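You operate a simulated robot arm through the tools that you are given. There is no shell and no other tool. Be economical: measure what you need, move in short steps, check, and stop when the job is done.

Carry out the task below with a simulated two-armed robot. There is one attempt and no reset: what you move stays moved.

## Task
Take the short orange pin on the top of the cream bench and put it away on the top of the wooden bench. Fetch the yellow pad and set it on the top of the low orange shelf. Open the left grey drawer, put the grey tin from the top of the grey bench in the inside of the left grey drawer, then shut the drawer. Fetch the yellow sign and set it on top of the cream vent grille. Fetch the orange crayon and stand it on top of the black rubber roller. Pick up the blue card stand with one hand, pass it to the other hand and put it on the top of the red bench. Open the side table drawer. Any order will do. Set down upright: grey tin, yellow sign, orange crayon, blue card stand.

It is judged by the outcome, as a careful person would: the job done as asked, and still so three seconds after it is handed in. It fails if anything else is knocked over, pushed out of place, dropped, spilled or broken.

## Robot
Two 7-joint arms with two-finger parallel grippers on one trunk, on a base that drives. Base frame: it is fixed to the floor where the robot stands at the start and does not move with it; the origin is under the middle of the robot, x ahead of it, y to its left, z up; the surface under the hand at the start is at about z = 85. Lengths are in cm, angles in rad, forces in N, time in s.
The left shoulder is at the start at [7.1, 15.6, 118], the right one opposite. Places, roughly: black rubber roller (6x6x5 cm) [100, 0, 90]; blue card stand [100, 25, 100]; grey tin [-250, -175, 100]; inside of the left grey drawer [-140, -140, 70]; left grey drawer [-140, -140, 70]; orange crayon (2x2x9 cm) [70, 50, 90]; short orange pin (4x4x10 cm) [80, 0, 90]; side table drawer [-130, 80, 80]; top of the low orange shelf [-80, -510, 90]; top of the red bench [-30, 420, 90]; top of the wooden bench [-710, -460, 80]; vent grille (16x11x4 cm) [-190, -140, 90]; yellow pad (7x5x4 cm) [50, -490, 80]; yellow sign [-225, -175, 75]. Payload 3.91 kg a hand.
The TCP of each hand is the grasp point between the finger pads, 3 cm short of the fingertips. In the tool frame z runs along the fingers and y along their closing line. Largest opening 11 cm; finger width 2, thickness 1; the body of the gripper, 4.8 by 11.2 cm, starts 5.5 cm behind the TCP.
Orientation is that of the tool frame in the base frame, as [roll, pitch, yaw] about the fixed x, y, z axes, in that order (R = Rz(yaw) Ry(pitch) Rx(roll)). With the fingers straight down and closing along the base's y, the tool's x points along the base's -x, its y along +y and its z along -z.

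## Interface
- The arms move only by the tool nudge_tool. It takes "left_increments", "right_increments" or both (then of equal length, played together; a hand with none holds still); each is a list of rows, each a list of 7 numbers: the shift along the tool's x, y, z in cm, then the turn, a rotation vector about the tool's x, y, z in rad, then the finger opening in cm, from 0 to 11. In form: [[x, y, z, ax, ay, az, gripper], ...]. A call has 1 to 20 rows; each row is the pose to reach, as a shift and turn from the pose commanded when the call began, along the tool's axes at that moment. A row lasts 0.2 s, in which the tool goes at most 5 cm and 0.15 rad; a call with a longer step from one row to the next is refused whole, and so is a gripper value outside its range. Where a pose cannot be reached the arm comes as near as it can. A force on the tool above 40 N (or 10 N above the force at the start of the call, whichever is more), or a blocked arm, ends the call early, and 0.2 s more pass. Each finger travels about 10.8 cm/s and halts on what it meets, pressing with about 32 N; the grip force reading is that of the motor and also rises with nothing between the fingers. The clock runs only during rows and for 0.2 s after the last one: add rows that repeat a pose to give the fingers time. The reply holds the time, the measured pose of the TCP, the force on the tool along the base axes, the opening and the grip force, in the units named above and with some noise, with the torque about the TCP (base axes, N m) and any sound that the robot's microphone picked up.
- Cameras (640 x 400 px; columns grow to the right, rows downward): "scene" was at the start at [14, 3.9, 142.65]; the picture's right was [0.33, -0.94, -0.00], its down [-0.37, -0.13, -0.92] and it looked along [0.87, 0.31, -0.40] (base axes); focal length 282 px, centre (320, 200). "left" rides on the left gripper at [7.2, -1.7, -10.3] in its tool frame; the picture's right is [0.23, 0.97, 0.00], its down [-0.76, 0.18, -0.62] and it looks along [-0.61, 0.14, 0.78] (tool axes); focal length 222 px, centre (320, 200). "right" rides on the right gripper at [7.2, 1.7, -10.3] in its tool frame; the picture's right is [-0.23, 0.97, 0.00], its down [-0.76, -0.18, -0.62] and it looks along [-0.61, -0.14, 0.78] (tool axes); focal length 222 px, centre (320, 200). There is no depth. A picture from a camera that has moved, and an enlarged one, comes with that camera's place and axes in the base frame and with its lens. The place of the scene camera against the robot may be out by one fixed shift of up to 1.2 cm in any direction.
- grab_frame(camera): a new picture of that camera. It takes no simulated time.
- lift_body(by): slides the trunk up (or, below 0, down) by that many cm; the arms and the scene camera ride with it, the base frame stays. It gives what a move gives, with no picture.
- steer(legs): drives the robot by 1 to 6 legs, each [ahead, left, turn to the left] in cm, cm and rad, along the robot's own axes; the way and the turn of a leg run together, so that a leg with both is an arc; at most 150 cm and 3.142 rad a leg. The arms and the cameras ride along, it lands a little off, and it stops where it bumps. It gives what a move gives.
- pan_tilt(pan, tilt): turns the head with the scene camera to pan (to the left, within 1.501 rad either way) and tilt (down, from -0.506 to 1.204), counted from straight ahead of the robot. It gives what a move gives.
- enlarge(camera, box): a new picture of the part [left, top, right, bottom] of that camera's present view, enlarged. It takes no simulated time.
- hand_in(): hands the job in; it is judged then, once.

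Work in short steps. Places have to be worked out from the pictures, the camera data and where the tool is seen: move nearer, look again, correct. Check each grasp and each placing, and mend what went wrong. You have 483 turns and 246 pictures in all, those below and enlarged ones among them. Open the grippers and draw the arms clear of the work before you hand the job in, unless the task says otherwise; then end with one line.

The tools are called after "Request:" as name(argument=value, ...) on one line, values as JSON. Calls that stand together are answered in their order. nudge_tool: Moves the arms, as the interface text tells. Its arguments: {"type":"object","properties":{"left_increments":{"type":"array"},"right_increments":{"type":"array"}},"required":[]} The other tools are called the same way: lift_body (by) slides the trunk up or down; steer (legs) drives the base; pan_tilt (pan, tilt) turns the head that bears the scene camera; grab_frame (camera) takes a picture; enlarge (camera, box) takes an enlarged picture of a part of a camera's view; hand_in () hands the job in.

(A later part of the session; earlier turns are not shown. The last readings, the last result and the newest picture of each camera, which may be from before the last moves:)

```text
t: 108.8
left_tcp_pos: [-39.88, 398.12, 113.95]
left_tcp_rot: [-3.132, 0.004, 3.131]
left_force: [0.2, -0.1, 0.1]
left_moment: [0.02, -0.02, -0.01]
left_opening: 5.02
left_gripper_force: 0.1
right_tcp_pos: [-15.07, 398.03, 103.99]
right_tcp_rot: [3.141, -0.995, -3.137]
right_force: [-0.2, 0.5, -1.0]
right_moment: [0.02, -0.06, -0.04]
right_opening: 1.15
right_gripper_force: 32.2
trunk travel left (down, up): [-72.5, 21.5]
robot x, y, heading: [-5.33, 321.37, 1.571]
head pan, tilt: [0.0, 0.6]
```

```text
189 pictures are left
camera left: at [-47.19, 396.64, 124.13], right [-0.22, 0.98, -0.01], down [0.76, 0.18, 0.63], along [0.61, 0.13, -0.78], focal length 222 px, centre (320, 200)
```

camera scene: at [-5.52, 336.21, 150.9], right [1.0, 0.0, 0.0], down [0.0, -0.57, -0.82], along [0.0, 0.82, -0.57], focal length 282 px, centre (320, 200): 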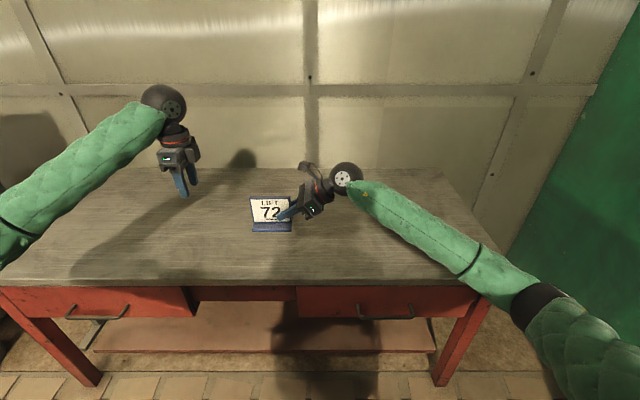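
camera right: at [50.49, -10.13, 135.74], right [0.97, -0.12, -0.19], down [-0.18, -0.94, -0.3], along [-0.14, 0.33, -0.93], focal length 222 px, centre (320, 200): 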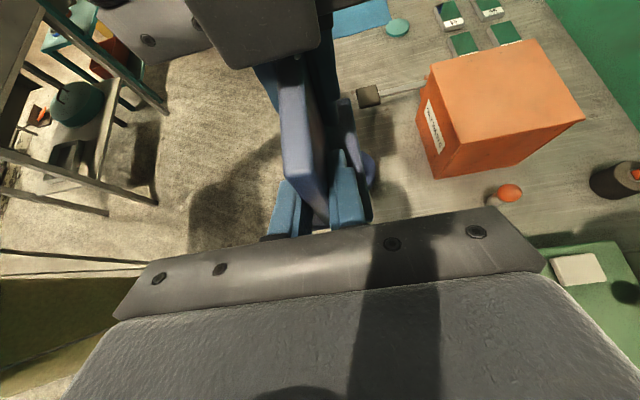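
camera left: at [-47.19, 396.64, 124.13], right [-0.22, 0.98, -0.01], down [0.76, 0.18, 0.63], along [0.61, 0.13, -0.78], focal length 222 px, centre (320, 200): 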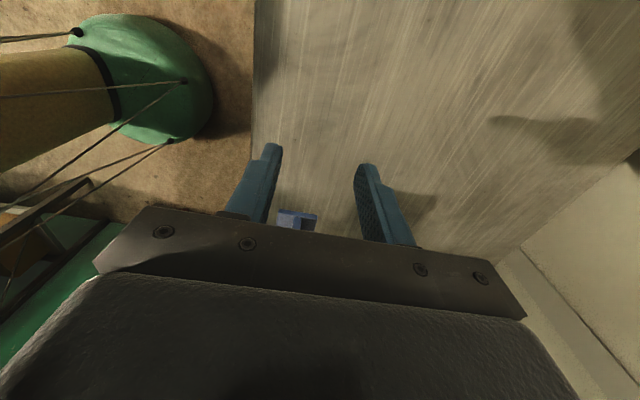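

Stand bottom is ~99, bench somewhere 85–93. Lower in small steps, watching for contact force.

Request:
nudge_tool(right_increments=[[-1.68, 0, 1.09, 0, 0, 0, 0], [-3.36, 0, 2.18, 0, 0, 0, 0], [-4.2, 0, 2.73, 0, 0, 0, 0], [-5.03, 0, 3.27, 0, 0, 0, 0], [-5.03, 0, 3.27, 0, 0, 0, 0]])

Request:
enlarge(camera="scene", box=[220, 160, 380, 280])

```text
t: 110.0
left_tcp_pos: [-39.95, 398.21, 113.88]
left_tcp_rot: [-3.131, 0.005, 3.129]
left_force: [0.5, -0.3, 0.1]
left_moment: [-0.01, -0.04, -0.04]
left_opening: 5.01
left_gripper_force: 0.1
right_tcp_pos: [-15.15, 398.08, 98.0]
right_tcp_rot: [3.14, -0.999, -3.138]
right_force: [0.4, 0.0, -0.5]
right_moment: [0.0, -0.03, -0.03]
right_opening: 1.17
right_gripper_force: 31.5
trunk travel left (down, up): [-72.5, 21.5]
robot x, y, heading: [-6.09, 321.74, 1.569]
head pan, tilt: [0.0, 0.6]
```

```text
3.33 times, centred on (300, 220) of scene
camera zoom: at [-5.53, 336.22, 150.89], right [1.0, 0.0, 0.0], down [0.0, -0.57, -0.82], along [0.0, 0.82, -0.57], focal length 940 px, centre (387, 133)
```

zoom: 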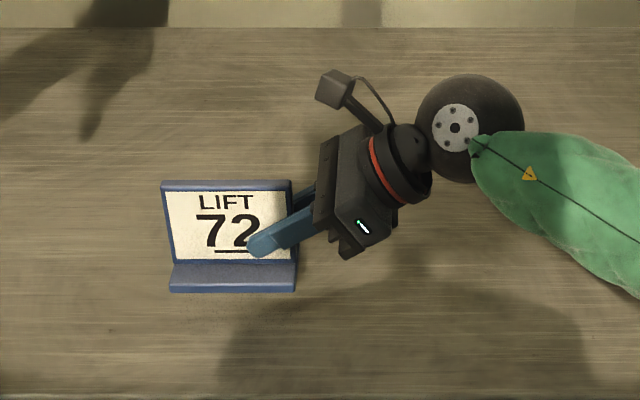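

Continue down slowly.

Request:
nudge_tool(right_increments=[[-0.42, 0, 0.27, 0, 0, 0, 0], [-0.84, 0, 0.55, 0, 0, 0, 0], [-1.26, 0, 0.82, 0, 0, 0, 0], [-1.68, 0, 1.09, 0, 0, 0, 0], [-2.1, 0, 1.36, 0, 0, 0, 0], [-2.1, 0, 1.36, 0, 0, 0, 0]])

Request:
enlarge(camera="scene", box=[220, 160, 380, 280])

```text
t: 111.4
left_tcp_pos: [-39.88, 398.08, 113.9]
left_tcp_rot: [-3.133, 0.005, 3.131]
left_force: [0.0, -0.5, -1.3]
left_moment: [0.0, -0.01, -0.01]
left_opening: 5.02
left_gripper_force: 0.1
right_tcp_pos: [-15.26, 398.03, 95.43]
right_tcp_rot: [3.14, -0.997, -3.14]
right_force: [0.1, 0.0, -0.6]
right_moment: [-0.01, -0.03, 0.0]
right_opening: 1.17
right_gripper_force: 32.0
trunk travel left (down, up): [-72.5, 21.5]
robot x, y, heading: [-5.73, 321.5, 1.571]
head pan, tilt: [0.0, 0.6]
```

```text
3.33 times, centred on (300, 220) of scene
camera zoom: at [-5.53, 336.23, 150.89], right [1.0, 0.0, 0.0], down [0.0, -0.57, -0.82], along [0.0, 0.82, -0.57], focal length 940 px, centre (387, 133)
```

zoom: 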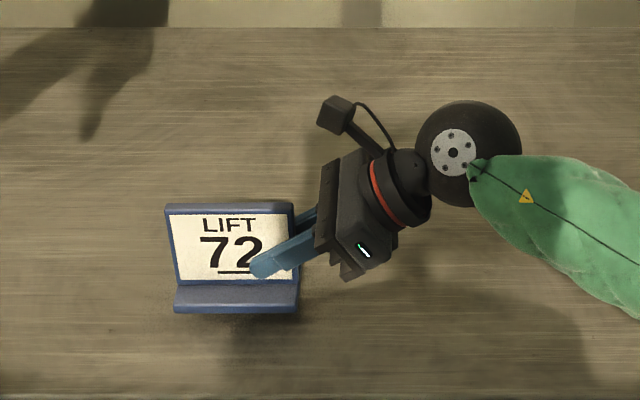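

Request:
nudge_tool(right_increments=[[-0.42, 0, 0.27, 0, 0, 0, 0], [-0.84, 0, 0.55, 0, 0, 0, 0], [-1.26, 0, 0.82, 0, 0, 0, 0], [-1.68, 0, 1.09, 0, 0, 0, 0], [-2.1, 0, 1.36, 0, 0, 0, 0], [-2.1, 0, 1.36, 0, 0, 0, 0]])

Request:
enlarge(camera="scene", box=[220, 160, 380, 280])

```text
t: 112.8
left_tcp_pos: [-39.97, 398.13, 113.81]
left_tcp_rot: [-3.131, 0.007, 3.13]
left_force: [0.1, -0.8, 0.3]
left_moment: [0.01, 0.01, 0.0]
left_opening: 5.0
left_gripper_force: 0.1
right_tcp_pos: [-15.11, 398.04, 93.08]
right_tcp_rot: [3.139, -0.995, -3.136]
right_force: [0.4, -0.7, 2.9]
right_moment: [-0.13, 0.28, 0.02]
right_opening: 1.17
right_gripper_force: 31.8
trunk travel left (down, up): [-72.5, 21.5]
robot x, y, heading: [-5.76, 321.55, 1.572]
head pan, tilt: [0.0, 0.6]
```

```text
3.33 times, centred on (300, 220) of scene
camera zoom: at [-5.52, 336.2, 150.9], right [1.0, 0.0, 0.0], down [0.0, -0.57, -0.82], along [0.0, 0.82, -0.57], focal length 940 px, centre (387, 133)
```

zoom: 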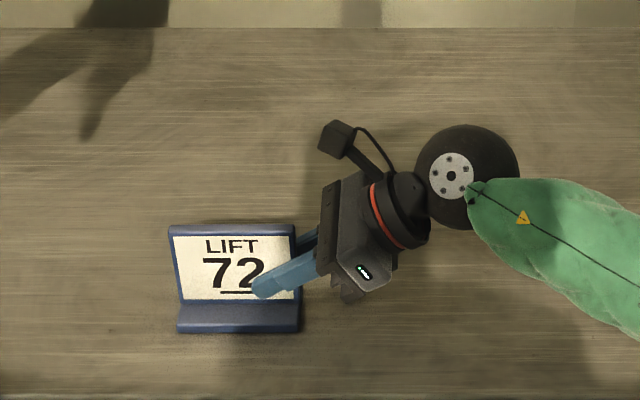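

Light contact begins. Press slightly further, then open and back out along the fingers.

Request:
nudge_tool(right_increments=[[-0.17, 0, 0.11, 0, 0, 0, 0], [-0.25, 0, 0.16, 0, 0, 0, 0], [-0.25, 0, 0.16, 0, 0, 0, 0]])

Request:
nudge_tool(right_increments=[[0, 0, 0, 0, 0, 0, 1.8], [0, 0, 0, 0, 0, 0, 3], [0, 0, 0, 0, 0, 0, 4.5], [0, 0, 0, 0, 0, 0, 5], [0, 0, -3, 0, 0, 0, 5], [0, 0, -7, 0, 0, 0, 5], [0, 0, -11, 0, 0, 0, 5], [0, 0, -14, 0, 0, 0, 5]])

Request:
grab_frame(camera="scene")

```text
t: 113.6
left_tcp_pos: [-39.89, 398.07, 113.97]
left_tcp_rot: [-3.134, 0.007, 3.132]
left_force: [-0.8, -0.5, 0.1]
left_moment: [0.01, -0.02, 0.0]
left_opening: 4.99
left_gripper_force: 0.0
right_tcp_pos: [-15.1, 397.98, 93.03]
right_tcp_rot: [3.134, -0.998, -3.136]
right_force: [-0.7, 4.0, 20.2]
right_moment: [-0.13, 0.46, -0.01]
right_opening: 1.17
right_gripper_force: 32.1
trunk travel left (down, up): [-72.5, 21.5]
robot x, y, heading: [-5.78, 321.44, 1.569]
head pan, tilt: [0.0, 0.6]
```

```text
t: 115.4
left_tcp_pos: [-39.91, 398.07, 113.86]
left_tcp_rot: [-3.132, 0.006, 3.135]
left_force: [0.2, -0.3, 0.4]
left_moment: [0.03, 0.0, 0.03]
left_opening: 5.0
left_gripper_force: 0.0
right_tcp_pos: [-3.36, 398.09, 100.34]
right_tcp_rot: [3.139, -0.997, -3.137]
right_force: [-0.6, 0.9, -0.4]
right_moment: [0.0, 0.0, 0.01]
right_opening: 5.0
right_gripper_force: 0.0
trunk travel left (down, up): [-72.5, 21.5]
robot x, y, heading: [-5.5, 321.76, 1.566]
head pan, tilt: [0.0, 0.6]
```

```text
185 pictures are left
camera scene: at [-5.47, 336.18, 150.89], right [1.0, 0.0, 0.0], down [0.0, -0.57, -0.82], along [0.0, 0.82, -0.57], focal length 282 px, centre (320, 200)
```

scene: 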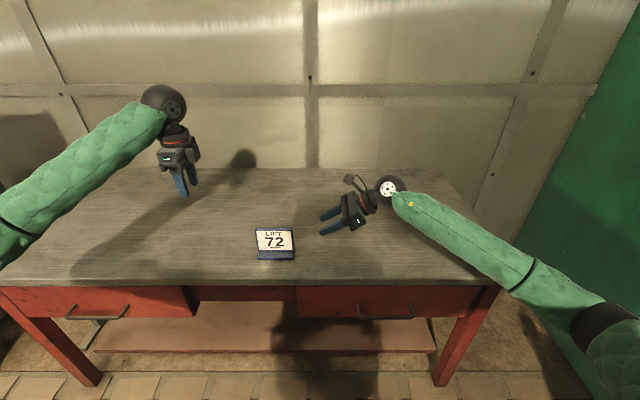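

The stand is upright on the red bench. Return both hands to their standard orientation.

Request:
nudge_tool(right_increments=[[0.7, 0, -2.4, 0, -0.12, 0, 6], [1.4, 0, -4.8, 0, -0.25, 0, 6], [2.1, 0, -7, 0, -0.38, 0, 6], [2.8, 0, -9.2, 0, -0.5, 0, 6], [3.5, 0, -11.5, 0, -0.63, 0, 6], [4.2, 0, -13.7, 0, -0.75, 0, 6], [4.7, 0, -15.7, 0, -0.88, 0, 6], [5.2, 0, -17.7, 0, -1.0, 0, 6], [5.2, 0, -17.7, 0, -1.0, 0, 6]], left_increments=[[0, 0, 0, 0, 0, -0.14, 5], [0, 0, 0, 0, 0, -0.28, 5], [0, 0, 0, 0, 0, -0.42, 5], [0, 0, 0, 0, 0, -0.56, 5], [0, 0, 0, 0, 0, -0.7, 5], [0, 0, 0, 0, 0, -0.84, 5], [0, 0, 0, 0, 0, -0.98, 5], [0, 0, 0, 0, 0, -1.12, 5], [0, 0, 0, 0, 0, -1.26, 5]])

Request:
nudge_tool(right_increments=[[0, 0, 0, 0, 0, -0.14, 6], [0, 0, 0, 0, 0, -0.28, 6], [0, 0, 0, 0, 0, -0.42, 6], [0, 0, 0, 0, 0, -0.56, 6], [0, 0, 0, 0, 0, -0.7, 6], [0, 0, 0, 0, 0, -0.84, 6], [0, 0, 0, 0, 0, -0.98, 6], [0, 0, 0, 0, 0, -1.12, 6], [0, 0, 0, 0, 0, -1.26, 6], [0, 0, 0, 0, 0, -1.4, 6], [0, 0, 0, 0, 0, -1.5, 6], [0, 0, 0, 0, 0, -1.57, 6]], left_increments=[[0, 0, 0, 0, 0, -0.1, 5], [0, 0, 0, 0, 0, -0.2, 5], [0, 0, 0, 0, 0, -0.31, 5], [0, 0, 0, 0, 0, -0.31, 5], [0, 0, 0, 0, 0, -0.31, 5], [0, 0, 0, 0, 0, -0.31, 5], [0, 0, 0, 0, 0, -0.31, 5], [0, 0, 0, 0, 0, -0.31, 5], [0, 0, 0, 0, 0, -0.31, 5], [0, 0, 0, 0, 0, -0.31, 5], [0, 0, 0, 0, 0, -0.31, 5], [0, 0, 0, 0, 0, -0.31, 5]])

Request:
grab_frame(camera="scene")

```text
t: 117.4
left_tcp_pos: [-39.9, 398.09, 113.92]
left_tcp_rot: [-3.132, -0.01, -1.887]
left_force: [0.0, -0.7, -0.2]
left_moment: [-0.01, 0.0, 0.02]
left_opening: 5.03
left_gripper_force: 0.1
right_tcp_pos: [8.81, 398.2, 114.4]
right_tcp_rot: [-3.14, 0.005, -3.139]
right_force: [-1.0, -0.1, 0.5]
right_moment: [-0.01, -0.01, 0.03]
right_opening: 6.01
right_gripper_force: 0.0
trunk travel left (down, up): [-72.5, 21.5]
robot x, y, heading: [-5.83, 321.37, 1.576]
head pan, tilt: [0.0, 0.6]
```

```text
t: 120.0
left_tcp_pos: [-40.01, 398.09, 113.79]
left_tcp_rot: [-3.135, -0.01, -1.581]
left_force: [0.6, 1.3, 0.3]
left_moment: [0.01, 0.01, 0.02]
left_opening: 5.01
left_gripper_force: 0.0
right_tcp_pos: [8.71, 398.06, 114.32]
right_tcp_rot: [-3.139, 0.001, -1.568]
right_force: [0.5, 0.3, -0.7]
right_moment: [-0.05, -0.02, 0.02]
right_opening: 6.02
right_gripper_force: 0.0
trunk travel left (down, up): [-72.5, 21.5]
robot x, y, heading: [-5.7, 321.35, 1.571]
head pan, tilt: [0.0, 0.6]
```

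```text
184 pictures are left
camera scene: at [-5.52, 336.23, 150.89], right [1.0, 0.0, 0.0], down [0.0, -0.57, -0.82], along [0.0, 0.82, -0.57], focal length 282 px, centre (320, 200)
```

scene: 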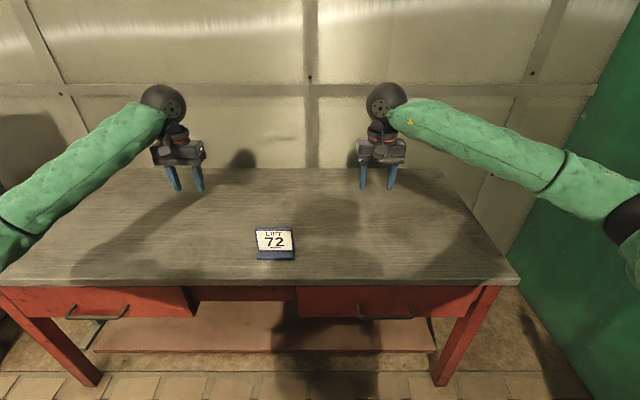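

Retract the hands and back up along the corridor, then look for the side table.

Request:
nudge_tool(left_increments=[[4, -2, -3, 0, 0, 0, 5], [8, -4, -6, 0, 0, 0, 5], [12, -6, -8, 0, 0, 0, 5], [16, -8, -10, 0, 0, 0, 5], [20, -10, -10, 0, 0, 0, 5]], right_increments=[[4, -2, -3, 0, 0, 0, 6], [8, -4, -6, 0, 0, 0, 6], [12, -6, -8, 0, 0, 0, 6], [16, -8, -10, 0, 0, 0, 6], [20, -10, -10, 0, 0, 0, 6]])

Request:
steer(legs=[[-110, 0, 0], [-110, 0, 0]])

Request:
pan_tilt(pan=1.45, tilt=0.5)

Request:
grab_frame(camera="scene")

```text
refused: row 1 steps farther than a row can; nothing moved
```

```text
t: 130.9
left_tcp_pos: [-39.66, 177.79, 113.89]
left_tcp_rot: [-3.136, -0.011, -1.58]
left_force: [-0.4, 0.2, 0.3]
left_moment: [-0.02, -0.04, -0.01]
left_opening: 5.02
left_gripper_force: 0.1
right_tcp_pos: [9.03, 177.99, 114.43]
right_tcp_rot: [-3.139, -0.001, -1.566]
right_force: [0.9, 0.3, 0.1]
right_moment: [0.01, 0.0, -0.02]
right_opening: 6.03
right_gripper_force: 0.0
trunk travel left (down, up): [-72.5, 21.5]
robot x, y, heading: [-5.12, 101.18, 1.57]
head pan, tilt: [0.0, 0.6]
```

```text
t: 132.4
left_tcp_pos: [-39.57, 177.79, 113.89]
left_tcp_rot: [-3.137, -0.013, -1.58]
left_force: [-0.2, 0.0, -0.4]
left_moment: [-0.02, 0.03, 0.0]
left_opening: 4.99
left_gripper_force: 0.1
right_tcp_pos: [9.06, 178.04, 114.36]
right_tcp_rot: [-3.138, 0.0, -1.564]
right_force: [0.0, 0.1, 0.5]
right_moment: [-0.02, -0.01, 0.02]
right_opening: 6.0
right_gripper_force: 0.0
trunk travel left (down, up): [-72.5, 21.5]
robot x, y, heading: [-5.62, 101.46, 1.576]
head pan, tilt: [1.45, 0.499]
```

```text
183 pictures are left
camera scene: at [-14.08, 108.3, 151.8], right [0.12, 0.99, 0.0], down [0.48, -0.06, -0.88], along [-0.87, 0.1, -0.48], focal length 282 px, centre (320, 200)
```

scene: 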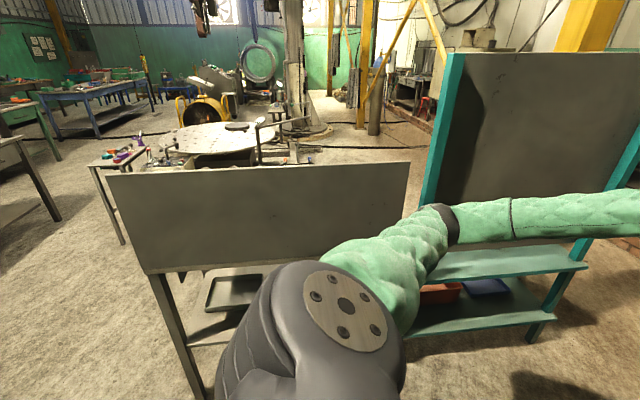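

The side table has its backboard toward me, so its drawer must face away (−x). Retract and raise the hands, then go around its south end.

Request:
nudge_tool(left_increments=[[3, -1, -2, 0, 0, 0, 5], [6, -2, -5, 0, 0, 0, 5], [9, -3, -8, 0, 0, 0, 5], [12, -4, -11, 0, 0, 0, 5], [15, -5, -14, 0, 0, 0, 5], [18, -6, -16, 0, 0, 0, 5], [20, -7, -16, 0, 0, 0, 5]], right_increments=[[3, -1, -2, 0, 0, 0, 6], [6, -2, -5, 0, 0, 0, 6], [9, -3, -8, 0, 0, 0, 6], [12, -4, -11, 0, 0, 0, 6], [15, -5, -14, 0, 0, 0, 6], [18, -6, -16, 0, 0, 0, 6], [20, -7, -16, 0, 0, 0, 6]])

Request:
steer(legs=[[-135, 0, 0], [0, 135, 0]])

Request:
pan_tilt(pan=0, tilt=0.6)

Request:
grab_frame(camera="scene")

```text
t: 134.1
left_tcp_pos: [-32.8, 157.84, 130.12]
left_tcp_rot: [-3.136, -0.009, -1.579]
left_force: [0.8, -0.1, -0.2]
left_moment: [0.03, -0.02, 0.0]
left_opening: 5.03
left_gripper_force: 0.1
right_tcp_pos: [16.1, 158.08, 130.51]
right_tcp_rot: [-3.141, 0.001, -1.566]
right_force: [-0.8, -0.1, 0.6]
right_moment: [-0.04, -0.01, 0.0]
right_opening: 5.99
right_gripper_force: 0.0
trunk travel left (down, up): [-72.5, 21.5]
robot x, y, heading: [-5.42, 101.39, 1.578]
head pan, tilt: [1.45, 0.499]
```

```text
t: 147.2
left_tcp_pos: [-167.34, 23.45, 130.05]
left_tcp_rot: [-3.137, -0.01, -1.587]
left_force: [-0.3, 0.4, -0.7]
left_moment: [0.0, -0.02, 0.02]
left_opening: 4.99
left_gripper_force: 0.0
right_tcp_pos: [-118.41, 23.22, 130.43]
right_tcp_rot: [-3.137, -0.001, -1.573]
right_force: [-0.1, -0.3, 0.0]
right_moment: [0.0, 0.04, 0.01]
right_opening: 6.02
right_gripper_force: 0.0
trunk travel left (down, up): [-72.5, 21.5]
robot x, y, heading: [-140.14, -33.43, 1.566]
head pan, tilt: [1.45, 0.499]
```

```text
t: 148.7
left_tcp_pos: [-167.33, 23.43, 130.17]
left_tcp_rot: [-3.137, -0.01, -1.584]
left_force: [0.8, -0.7, -0.2]
left_moment: [0.0, 0.01, 0.03]
left_opening: 5.01
left_gripper_force: 0.1
right_tcp_pos: [-118.44, 23.17, 130.51]
right_tcp_rot: [-3.138, 0.0, -1.572]
right_force: [-0.8, 0.1, -0.4]
right_moment: [0.01, 0.0, 0.0]
right_opening: 6.02
right_gripper_force: 0.0
trunk travel left (down, up): [-72.5, 21.5]
robot x, y, heading: [-140.19, -33.75, 1.57]
head pan, tilt: [0.0, 0.6]
```

```text
182 pictures are left
camera scene: at [-139.81, -18.57, 150.89], right [1.0, 0.0, 0.0], down [0.0, -0.57, -0.82], along [0.0, 0.82, -0.57], focal length 282 px, centre (320, 200)
```

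scene: 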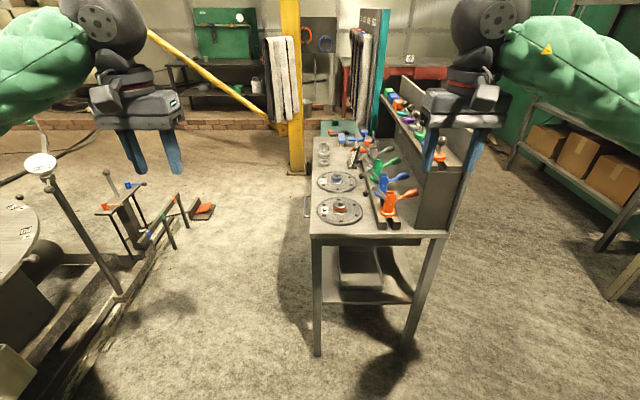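

Request:
enlarge(camera="scene", box=[270, 110, 470, 270])

Request:
enlarge(camera="scene", box=[0, 120, 320, 400])

```text
2.50 times, centred on (370, 190) of scene
camera zoom: at [-139.81, -18.57, 150.89], right [1.0, 0.0, 0.0], down [0.0, -0.57, -0.82], along [0.0, 0.82, -0.57], focal length 705 px, centre (195, 225)
```

zoom: 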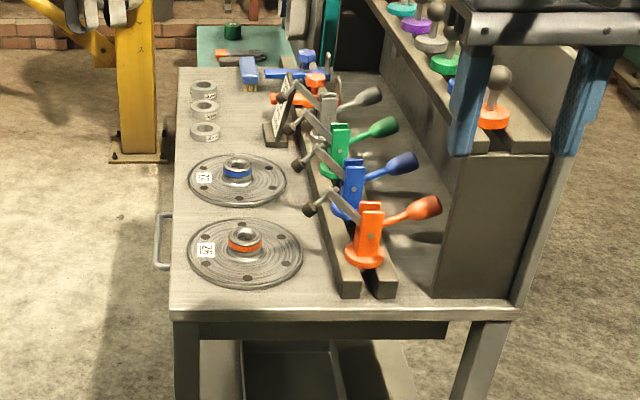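

```text
1.43 times, centred on (160, 260) of scene
camera zoom: at [-139.81, -18.57, 150.89], right [1.0, 0.0, 0.0], down [0.0, -0.57, -0.82], along [0.0, 0.82, -0.57], focal length 403 px, centre (549, 114)
```

zoom: 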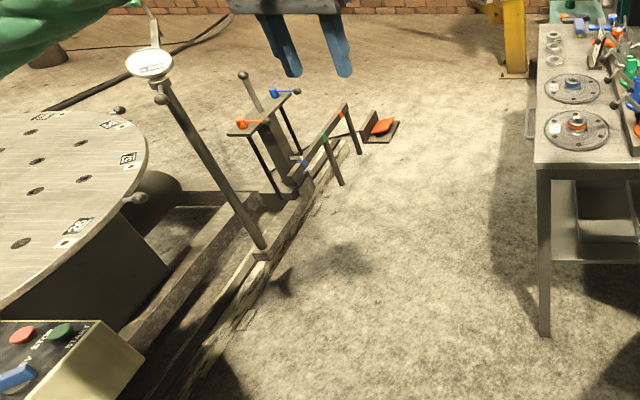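

The side-table drawer's bail handle is on its west face near (−146.5, 71–90, ~78). I'll strafe left into the aisle to see the face.

Request:
steer(legs=[[0, 48, 0]])

Request:
pan_tilt(pan=-0.45, tilt=0.7)

Request:
grab_frame(camera="scene")

```text
t: 151.6
left_tcp_pos: [-215.7, 23.66, 129.98]
left_tcp_rot: [-3.136, -0.011, -1.585]
left_force: [1.1, -0.3, -0.5]
left_moment: [-0.02, 0.0, -0.01]
left_opening: 5.02
left_gripper_force: 0.1
right_tcp_pos: [-166.72, 23.36, 130.54]
right_tcp_rot: [-3.139, -0.001, -1.574]
right_force: [0.1, -0.1, 0.6]
right_moment: [-0.03, -0.01, -0.01]
right_opening: 6.01
right_gripper_force: 0.1
trunk travel left (down, up): [-72.5, 21.5]
robot x, y, heading: [-188.16, -32.98, 1.571]
head pan, tilt: [0.0, 0.6]
```

```text
t: 152.5
left_tcp_pos: [-215.55, 23.68, 130.1]
left_tcp_rot: [-3.136, -0.01, -1.586]
left_force: [0.8, -1.1, -0.2]
left_moment: [-0.01, -0.02, 0.05]
left_opening: 4.98
left_gripper_force: 0.0
right_tcp_pos: [-166.56, 23.26, 130.46]
right_tcp_rot: [-3.138, 0.001, -1.575]
right_force: [0.1, 0.5, -1.0]
right_moment: [-0.01, -0.01, 0.0]
right_opening: 6.0
right_gripper_force: 0.1
trunk travel left (down, up): [-72.5, 21.5]
robot x, y, heading: [-188.46, -32.96, 1.572]
head pan, tilt: [-0.45, 0.7]
```

```text
179 pictures are left
camera scene: at [-184.4, -19.61, 150.03], right [0.9, -0.44, 0.0], down [-0.28, -0.58, -0.76], along [0.34, 0.69, -0.64], focal length 282 px, centre (320, 200)
```

scene: 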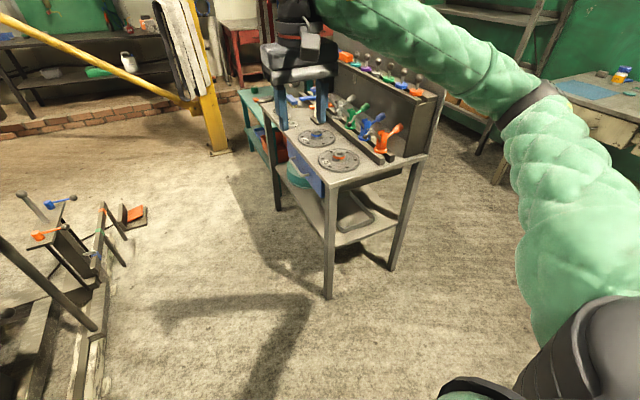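

Request:
enlarge(camera="scene", box=[240, 100, 400, 220])

```text
3.33 times, centred on (320, 160) of scene
camera zoom: at [-184.4, -19.61, 150.03], right [0.9, -0.44, 0.0], down [-0.28, -0.58, -0.76], along [0.34, 0.69, -0.64], focal length 940 px, centre (320, 333)
```

zoom: 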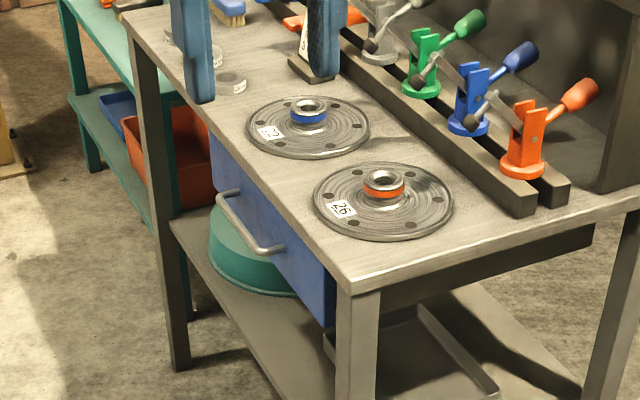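

Handle bar: x≈−146.4, y 74.5–91.5, z≈78.5, ~3.4 cm off the blue face. A vertical right-hand grip (closing along x) works from the aisle. Drive up to it.

Request:
steer(legs=[[44, -4, 0]])

Request:
pan_tilt(pan=-0.55, tilt=0.9)

Request:
grab_frame(camera="scene")

```text
t: 155.2
left_tcp_pos: [-211.53, 68.13, 130.07]
left_tcp_rot: [-3.137, -0.011, -1.584]
left_force: [-0.9, 0.0, -0.8]
left_moment: [0.0, 0.03, 0.0]
left_opening: 5.0
left_gripper_force: 0.0
right_tcp_pos: [-162.61, 67.76, 130.45]
right_tcp_rot: [-3.138, -0.002, -1.572]
right_force: [0.7, -1.0, 0.2]
right_moment: [-0.01, 0.0, 0.03]
right_opening: 6.0
right_gripper_force: 0.0
trunk travel left (down, up): [-72.5, 21.5]
robot x, y, heading: [-184.06, 11.46, 1.571]
head pan, tilt: [-0.45, 0.7]
```

```text
t: 155.9
left_tcp_pos: [-211.45, 67.9, 130.12]
left_tcp_rot: [-3.136, -0.009, -1.585]
left_force: [-0.3, 0.8, 0.8]
left_moment: [-0.01, 0.01, 0.0]
left_opening: 5.0
left_gripper_force: 0.1
right_tcp_pos: [-162.48, 67.76, 130.46]
right_tcp_rot: [-3.138, 0.001, -1.571]
right_force: [-1.3, -0.2, -0.2]
right_moment: [0.01, -0.03, -0.03]
right_opening: 6.02
right_gripper_force: 0.0
trunk travel left (down, up): [-72.5, 21.5]
robot x, y, heading: [-184.2, 11.38, 1.572]
head pan, tilt: [-0.55, 0.901]
```

```text
177 pictures are left
camera scene: at [-180.01, 23.49, 148.42], right [0.85, -0.52, 0.0], down [-0.41, -0.67, -0.62], along [0.33, 0.53, -0.78], focal length 282 px, centre (320, 200)
```

scene: 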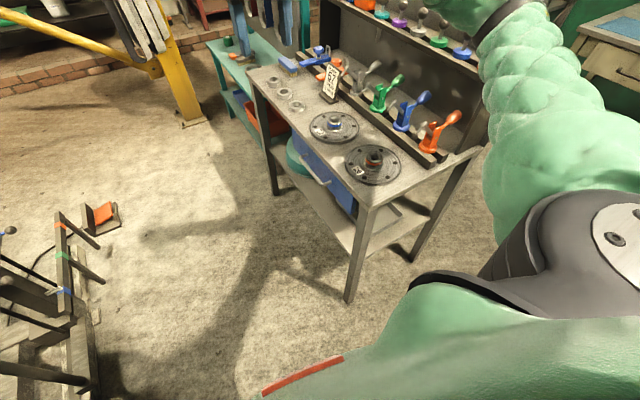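

Request:
enlarge(camera="scene", box=[260, 90, 420, 210])

Request:
grab_frame(camera="right")

```text
3.33 times, centred on (340, 150) of scene
camera zoom: at [-180.01, 23.49, 148.42], right [0.85, -0.52, 0.0], down [-0.41, -0.67, -0.62], along [0.33, 0.53, -0.78], focal length 940 px, centre (253, 367)
```

zoom: 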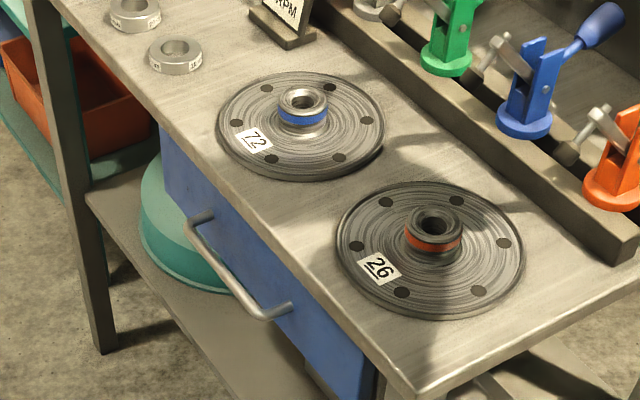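

```text
175 pictures are left
camera right: at [-164.35, 60.34, 140.8], right [-0.97, 0.23, 0.0], down [0.18, 0.76, 0.62], along [0.15, 0.61, -0.78], focal length 222 px, centre (320, 200)
```

right: 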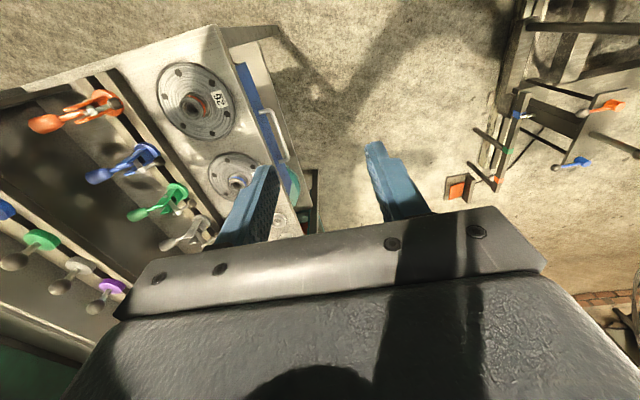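

Handle confirmed at x≈−146.1, z≈78.5. Move the right hand above it to z≈92 and look.

Request:
nudge_tool(right_increments=[[-3, -3, 2, 0, 0, 0, 5], [-6, -6, 4, 0, 0, 0, 4], [-9, -9, 6, 0, 0, 0, 3.5], [-12, -12, 8, 0, 0, 0, 3.5], [-15.2, -15, 10, 0, 0, 0, 3.5], [-15.2, -16.1, 14, 0, 0, 0, 3.5], [-15.2, -16.1, 18, 0, 0, 0, 3.5], [-15.2, -16.1, 22, 0, 0, 0, 3.5], [-15.2, -16.1, 26, 0, 0, 0, 3.5], [-15.2, -16.1, 30, 0, 0, 0, 3.5], [-15.2, -16.1, 34, 0, 0, 0, 3.5], [-15.2, -16.1, 38, 0, 0, 0, 3.5], [-15.2, -16.1, 38, 0, 0, 0, 3.5]])

Request:
grab_frame(camera="right")

Request:
enlarge(camera="scene", box=[260, 60, 420, 210])

```text
t: 158.7
left_tcp_pos: [-211.6, 67.83, 130.14]
left_tcp_rot: [-3.135, -0.01, -1.586]
left_force: [-0.8, -0.3, 0.0]
left_moment: [0.01, 0.02, 0.01]
left_opening: 5.03
left_gripper_force: 0.0
right_tcp_pos: [-146.41, 82.86, 92.65]
right_tcp_rot: [-3.139, 0.003, -1.574]
right_force: [0.0, -0.7, 0.1]
right_moment: [-0.02, -0.01, -0.02]
right_opening: 3.49
right_gripper_force: 0.1
trunk travel left (down, up): [-72.5, 21.5]
robot x, y, heading: [-184.27, 10.97, 1.569]
head pan, tilt: [-0.55, 0.901]
```

```text
174 pictures are left
camera right: at [-148.16, 75.44, 102.98], right [-0.97, 0.23, 0.0], down [0.18, 0.76, 0.62], along [0.15, 0.61, -0.78], focal length 222 px, centre (320, 200)
```

right: 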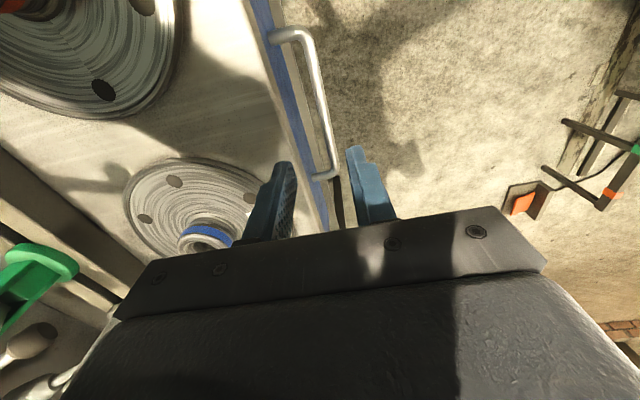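

```text
2.67 times, centred on (340, 135) of scene
camera zoom: at [-180.03, 23.43, 148.42], right [0.85, -0.52, 0.0], down [-0.41, -0.67, -0.62], along [0.33, 0.53, -0.78], focal length 752 px, centre (267, 373)
```

zoom: 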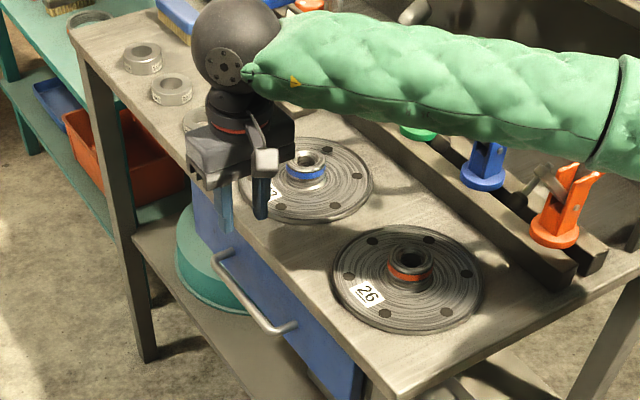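

Request:
enlarge(camera="right", box=[220, 0, 400, 220])

```text
1.82 times, centred on (310, 110) of right
camera zoom: at [-148.16, 75.44, 102.98], right [-0.97, 0.23, 0.0], down [0.18, 0.76, 0.62], along [0.15, 0.61, -0.78], focal length 404 px, centre (338, 364)
```

zoom: 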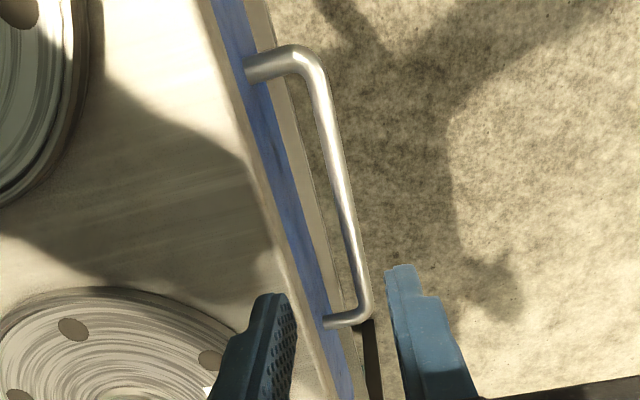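

Gap between bar (−146.6) and table edge (−143.3) fits one finger. Set opening 2.9, shift 0.25 outward, descend to z≈79.8.

Request:
nudge_tool(right_increments=[[0, 0.25, 2, 0, 0, 0, 2.9], [0, 0.25, 4, 0, 0, 0, 2.9], [0, 0.25, 6, 0, 0, 0, 2.9], [0, 0.25, 8, 0, 0, 0, 2.9], [0, 0.25, 10, 0, 0, 0, 2.9], [0, 0.25, 11.5, 0, 0, 0, 2.9], [0, 0.25, 12.7, 0, 0, 0, 2.9], [0, 0.25, 12.7, 0, 0, 0, 2.9]])

Request:
grab_frame(camera="right")

Request:
enlarge(camera="scene", box=[260, 60, 420, 210])

```text
t: 159.8
left_tcp_pos: [-211.53, 67.96, 130.07]
left_tcp_rot: [-3.138, -0.011, -1.588]
left_force: [0.0, 0.5, -0.1]
left_moment: [0.01, 0.02, 0.02]
left_opening: 5.0
left_gripper_force: 0.0
right_tcp_pos: [-146.77, 82.99, 85.16]
right_tcp_rot: [-3.141, 0.003, -1.575]
right_force: [0.0, -6.5, 10.2]
right_moment: [-0.07, -0.32, -0.2]
right_opening: 2.94
right_gripper_force: 0.1
trunk travel left (down, up): [-72.5, 21.5]
robot x, y, heading: [-184.42, 10.87, 1.564]
head pan, tilt: [-0.55, 0.901]
stopped in row 5 (right hand): the force on the tool passed its limit at 48 N (the readings are from after the stop); the commanded pose is now the measured one
```

```text
171 pictures are left
camera right: at [-148.33, 75.47, 95.4], right [-0.97, 0.23, 0.0], down [0.18, 0.76, 0.63], along [0.14, 0.61, -0.78], focal length 222 px, centre (320, 200)
```

right: 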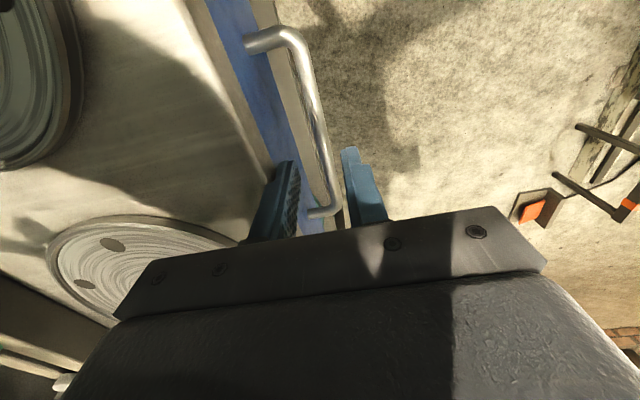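

```text
2.67 times, centred on (340, 135) of scene
camera zoom: at [-180.02, 23.37, 148.42], right [0.85, -0.53, 0.0], down [-0.41, -0.67, -0.62], along [0.33, 0.53, -0.78], focal length 752 px, centre (267, 373)
```

zoom: 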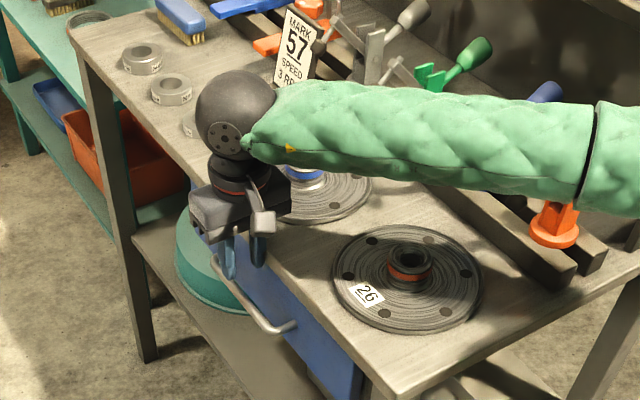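

The inner finger's outside touched the table edge. Back up 3 cm, shift 0.7 cm outward, and try again with a smaller opening.

Request:
nudge_tool(right_increments=[[0, 0, -1.5, 0, 0, 0, 2.8], [0, 0.4, -3, 0, 0, 0, 2.8], [0, 0.75, -3, 0, 0, 0, 2.8], [0, 0.75, -1, 0, 0, 0, 2.8], [0, 0.75, 1, 0, 0, 0, 2.8], [0, 0.75, 2.5, 0, 0, 0, 2.8], [0, 0.75, 4, 0, 0, 0, 2.8], [0, 0.75, 5.3, 0, 0, 0, 2.8], [0, 0.75, 5.3, 0, 0, 0, 2.8]])

Request:
enlarge(camera="right", box=[220, 0, 400, 220])

```text
t: 161.8
left_tcp_pos: [-211.42, 67.92, 130.06]
left_tcp_rot: [-3.137, -0.011, -1.584]
left_force: [0.5, -0.5, -0.1]
left_moment: [0.03, 0.0, 0.01]
left_opening: 5.0
left_gripper_force: 0.0
right_tcp_pos: [-147.18, 82.88, 79.8]
right_tcp_rot: [-3.14, 0.003, -1.575]
right_force: [-0.2, -0.7, 0.1]
right_moment: [0.0, -0.02, 0.03]
right_opening: 2.83
right_gripper_force: 0.0
trunk travel left (down, up): [-72.5, 21.5]
robot x, y, heading: [-184.32, 11.2, 1.568]
head pan, tilt: [-0.55, 0.901]
```

```text
1.82 times, centred on (310, 110) of right
camera zoom: at [-149.03, 75.53, 90.06], right [-0.97, 0.23, 0.0], down [0.18, 0.76, 0.63], along [0.14, 0.61, -0.78], focal length 404 px, centre (338, 364)
```

zoom: 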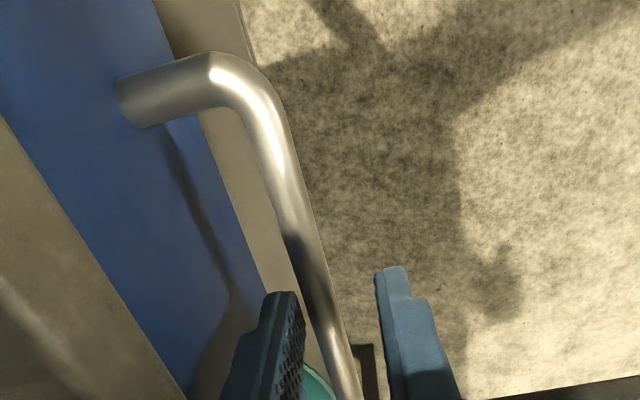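

The bar is between the fingers. Close and pull toward −x.

Request:
nudge_tool(right_increments=[[0, 0, 0, 0, 0, 0, 1.5], [0, 0, 0, 0, 0, 0, 0], [0, 0, 0, 0, 0, 0, 0], [0, 2, 0, 0, 0, 0, 0], [0, 4, 0, 0, 0, 0, 0], [0, 6, 0, 0, 0, 0, 0], [0, 8, 0, 0, 0, 0, 0], [0, 10, 0, 0, 0, 0, 0], [0, 12, 0, 0, 0, 0, 0], [0, 12, 0, 0, 0, 0, 0]])

Request:
grab_frame(camera="scene")

```text
t: 163.9
left_tcp_pos: [-211.49, 67.85, 129.98]
left_tcp_rot: [-3.137, -0.012, -1.586]
left_force: [0.1, 0.1, -0.7]
left_moment: [0.02, -0.01, 0.02]
left_opening: 5.04
left_gripper_force: 0.0
right_tcp_pos: [-159.19, 82.83, 79.8]
right_tcp_rot: [-3.14, 0.003, -1.575]
right_force: [-0.9, -13.5, 2.9]
right_moment: [-0.4, -0.03, -0.22]
right_opening: 1.18
right_gripper_force: 44.9
trunk travel left (down, up): [-72.5, 21.5]
robot x, y, heading: [-184.23, 10.82, 1.57]
head pan, tilt: [-0.55, 0.901]
```

```text
168 pictures are left
camera scene: at [-179.97, 23.33, 148.42], right [0.85, -0.53, 0.0], down [-0.41, -0.67, -0.62], along [0.33, 0.53, -0.78], focal length 282 px, centre (320, 200)
```

scene: 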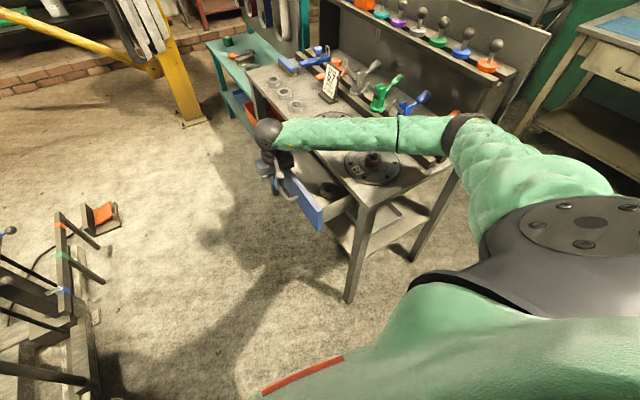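

Drawer opened 12 cm. Pull some more.

Request:
nudge_tool(right_increments=[[0, 2, 0, 0, 0, 0, 0], [0, 4, 0, 0, 0, 0, 0], [0, 6, 0, 0, 0, 0, 0], [0, 8, 0, 0, 0, 0, 0], [0, 10, 0, 0, 0, 0, 0], [0, 10, 0, 0, 0, 0, 0]])

Request:
grab_frame(camera="scene")

```text
t: 165.3
left_tcp_pos: [-211.43, 67.72, 130.14]
left_tcp_rot: [-3.137, -0.009, -1.586]
left_force: [1.2, -0.2, -1.3]
left_moment: [0.01, -0.02, -0.03]
left_opening: 5.03
left_gripper_force: 0.0
right_tcp_pos: [-169.37, 83.02, 79.73]
right_tcp_rot: [-3.14, 0.003, -1.574]
right_force: [-0.4, -26.3, -2.8]
right_moment: [-0.77, -0.03, -0.27]
right_opening: 1.16
right_gripper_force: 44.9
trunk travel left (down, up): [-72.5, 21.5]
robot x, y, heading: [-184.31, 11.47, 1.564]
head pan, tilt: [-0.55, 0.901]
```

```text
167 pictures are left
camera scene: at [-179.97, 23.29, 148.42], right [0.85, -0.53, 0.0], down [-0.41, -0.67, -0.62], along [0.33, 0.53, -0.78], focal length 282 px, centre (320, 200)
```

scene: 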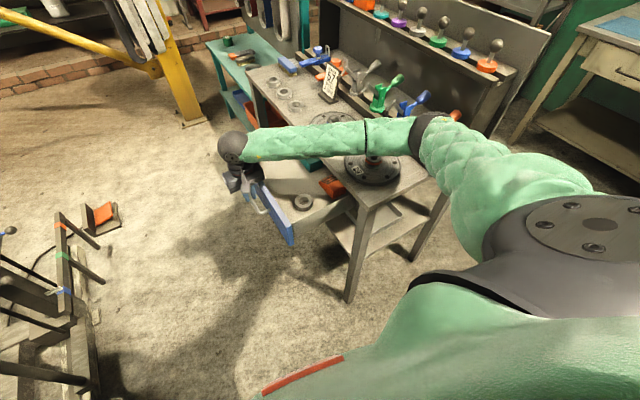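

Pull 6 more with a small lateral relaxation.

Request:
nudge_tool(right_increments=[[0.3, 0, 0, 0, 0, 0, 0], [0.5, 2, 0, 0, 0, 0, 0], [0.5, 4, 0, 0, 0, 0, 0], [0.5, 6, 0, 0, 0, 0, 0], [0.5, 6, 0, 0, 0, 0, 0]])

Request:
grab_frame(camera="scene")

```text
t: 166.3
left_tcp_pos: [-211.35, 68.1, 130.09]
left_tcp_rot: [-3.135, -0.01, -1.588]
left_force: [-0.4, 0.5, 0.5]
left_moment: [0.02, -0.03, 0.01]
left_opening: 5.01
left_gripper_force: 0.2
right_tcp_pos: [-173.42, 82.79, 79.68]
right_tcp_rot: [-3.132, 0.006, -1.581]
right_force: [1.5, 0.3, 0.9]
right_moment: [0.36, 0.16, 0.28]
right_opening: 1.15
right_gripper_force: 44.9
trunk travel left (down, up): [-72.5, 21.5]
robot x, y, heading: [-184.15, 11.32, 1.565]
head pan, tilt: [-0.55, 0.901]
stopped in row 4 (right hand): the force on the tool passed its limit at 52 N (the readings are from after the stop); the commanded pose is now the measured one
```

```text
166 pictures are left
camera scene: at [-179.9, 23.5, 148.42], right [0.85, -0.53, 0.0], down [-0.41, -0.67, -0.62], along [0.33, 0.53, -0.78], focal length 282 px, centre (320, 200)
```

scene: 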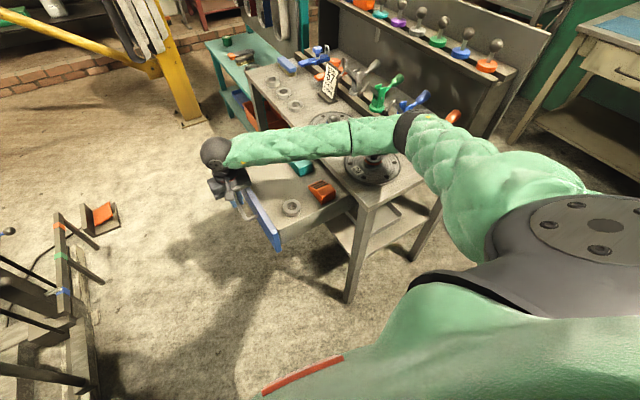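

It reached its stop: fully open. Release gently and lift straight up.

Request:
nudge_tool(right_increments=[[0, 0, 0, 0, 0, 0, 2], [0, 0, 0, 0, 0, 0, 2.8], [0, 0, -2, 0, 0, 0, 2.8], [0, 0, -5, 0, 0, 0, 2.8], [0, 0, -10, 0, 0, 0, 3], [0, 0, -15, 0, 0, 0, 4], [0, 0, -20, 0, 0, 0, 6], [0, 0, -25, 0, 0, 0, 6], [0, 0, -30, 0, 0, 0, 6], [0, 0, -35, 0, 0, 0, 6], [0, 0, -40, 0, 0, 0, 6], [4, 0, -42, 0, 0, 0, 6], [8, 0, -44, 0, 0, 0, 6], [12, 0, -46, 0, 0, 0, 6], [16, 0, -48, 0, 0, 0, 6]])

Request:
grab_frame(camera="scene")

```text
t: 169.5
left_tcp_pos: [-211.4, 67.92, 130.15]
left_tcp_rot: [-3.136, -0.011, -1.588]
left_force: [0.4, 0.1, -0.2]
left_moment: [0.03, -0.01, 0.0]
left_opening: 5.01
left_gripper_force: 0.0
right_tcp_pos: [-174.21, 66.64, 127.68]
right_tcp_rot: [-3.132, 0.006, -1.582]
right_force: [-0.2, -0.3, -0.4]
right_moment: [-0.01, 0.01, -0.01]
right_opening: 6.01
right_gripper_force: 0.0
trunk travel left (down, up): [-72.5, 21.5]
robot x, y, heading: [-183.83, 11.17, 1.566]
head pan, tilt: [-0.55, 0.901]
```

```text
165 pictures are left
camera scene: at [-179.99, 23.37, 148.43], right [0.85, -0.53, 0.0], down [-0.41, -0.67, -0.62], along [0.33, 0.53, -0.78], focal length 282 px, centre (320, 200)
```

scene: 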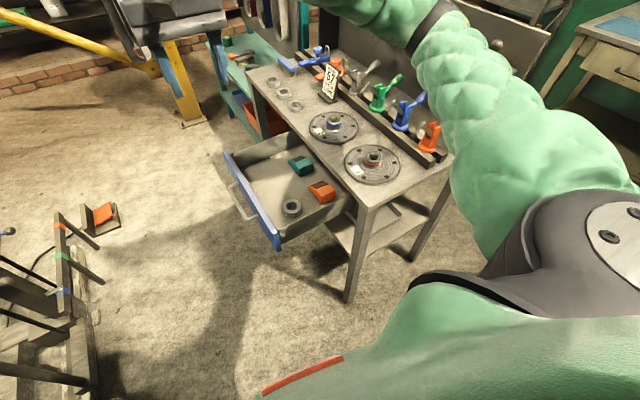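

The side-table drawer is open. Now back off and turn to face the grey bench to the south.

Request:
steer(legs=[[-35, 0, 0], [0, 0, -1.571], [0, 0, -1.571]])

Request:
pan_tilt(pan=0, tilt=0.5)

Request:
grab_frame(camera="scene")

```text
t: 179.4
left_tcp_pos: [-156.78, -80.5, 130.08]
left_tcp_rot: [-3.135, -0.01, 1.557]
left_force: [-0.3, 0.2, -0.1]
left_moment: [-0.04, -0.03, 0.04]
left_opening: 5.03
left_gripper_force: 0.0
right_tcp_pos: [-193.88, -79.29, 127.52]
right_tcp_rot: [-3.131, 0.005, 1.566]
right_force: [0.6, 0.1, -0.4]
right_moment: [-0.03, 0.01, 0.02]
right_opening: 6.01
right_gripper_force: 0.1
trunk travel left (down, up): [-72.5, 21.5]
robot x, y, heading: [-184.22, -23.43, -1.57]
head pan, tilt: [-0.55, 0.901]
```

```text
t: 180.4
left_tcp_pos: [-156.85, -80.47, 130.15]
left_tcp_rot: [-3.136, -0.009, 1.559]
left_force: [0.2, 0.0, -0.1]
left_moment: [0.0, 0.0, -0.02]
left_opening: 5.02
left_gripper_force: 0.1
right_tcp_pos: [-194.01, -79.27, 127.59]
right_tcp_rot: [-3.131, 0.005, 1.565]
right_force: [-0.8, 0.0, 0.2]
right_moment: [-0.03, -0.02, 0.02]
right_opening: 6.0
right_gripper_force: 0.1
trunk travel left (down, up): [-72.5, 21.5]
robot x, y, heading: [-184.01, -23.88, -1.571]
head pan, tilt: [0.0, 0.499]
```

```text
164 pictures are left
camera scene: at [-184.07, -37.17, 151.79], right [-1.0, 0.0, 0.0], down [0.0, 0.48, -0.88], along [0.0, -0.88, -0.48], focal length 282 px, centre (320, 200)
```

scene: 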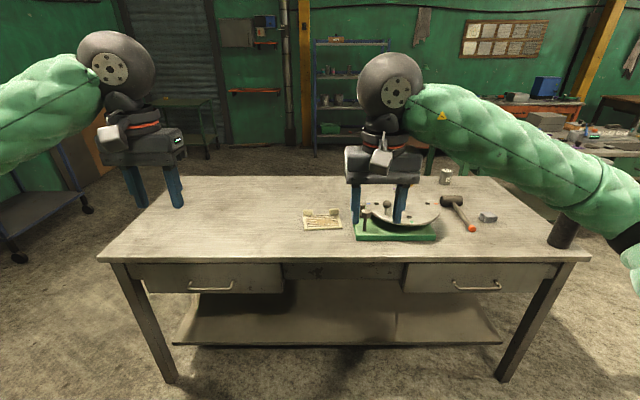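

Request:
enlarge(camera="scene", box=[280, 150, 520, 300])

Request:
enlarge(camera="scene", box=[110, 230, 350, 380])

Request:
grab_frame(camera="right")

```text
2.67 times, centred on (400, 225) of scene
camera zoom: at [-184.07, -37.17, 151.79], right [-1.0, 0.0, 0.0], down [0.0, 0.48, -0.88], along [0.0, -0.88, -0.48], focal length 752 px, centre (107, 133)
```

zoom: 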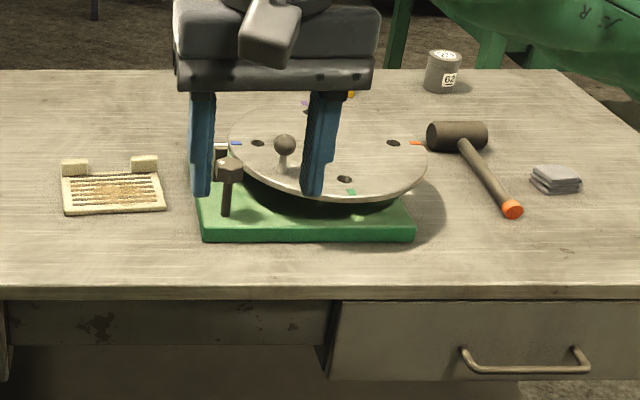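

```text
2.67 times, centred on (230, 305) of scene
camera zoom: at [-184.07, -37.17, 151.79], right [-1.0, 0.0, 0.0], down [0.0, 0.48, -0.88], along [0.0, -0.88, -0.48], focal length 752 px, centre (560, -80)
```

zoom: 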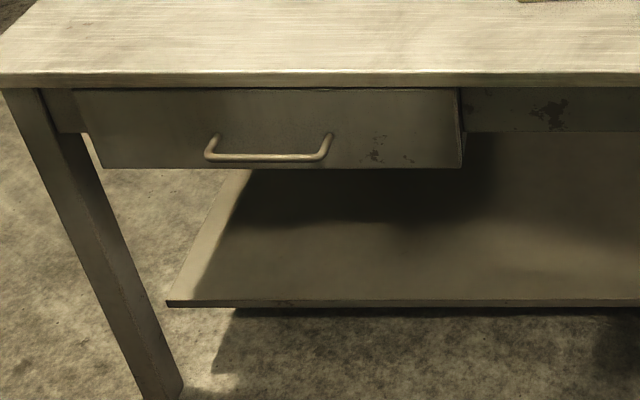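

```text
161 pictures are left
camera right: at [-192.18, -72.09, 137.9], right [0.97, -0.23, -0.01], down [-0.18, -0.76, 0.63], along [-0.15, -0.61, -0.78], focal length 222 px, centre (320, 200)
```

right: 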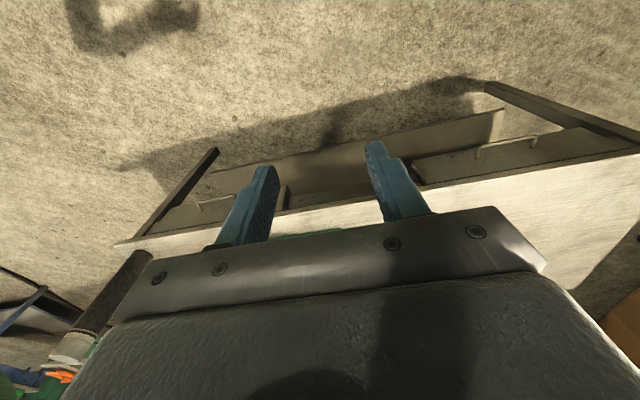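

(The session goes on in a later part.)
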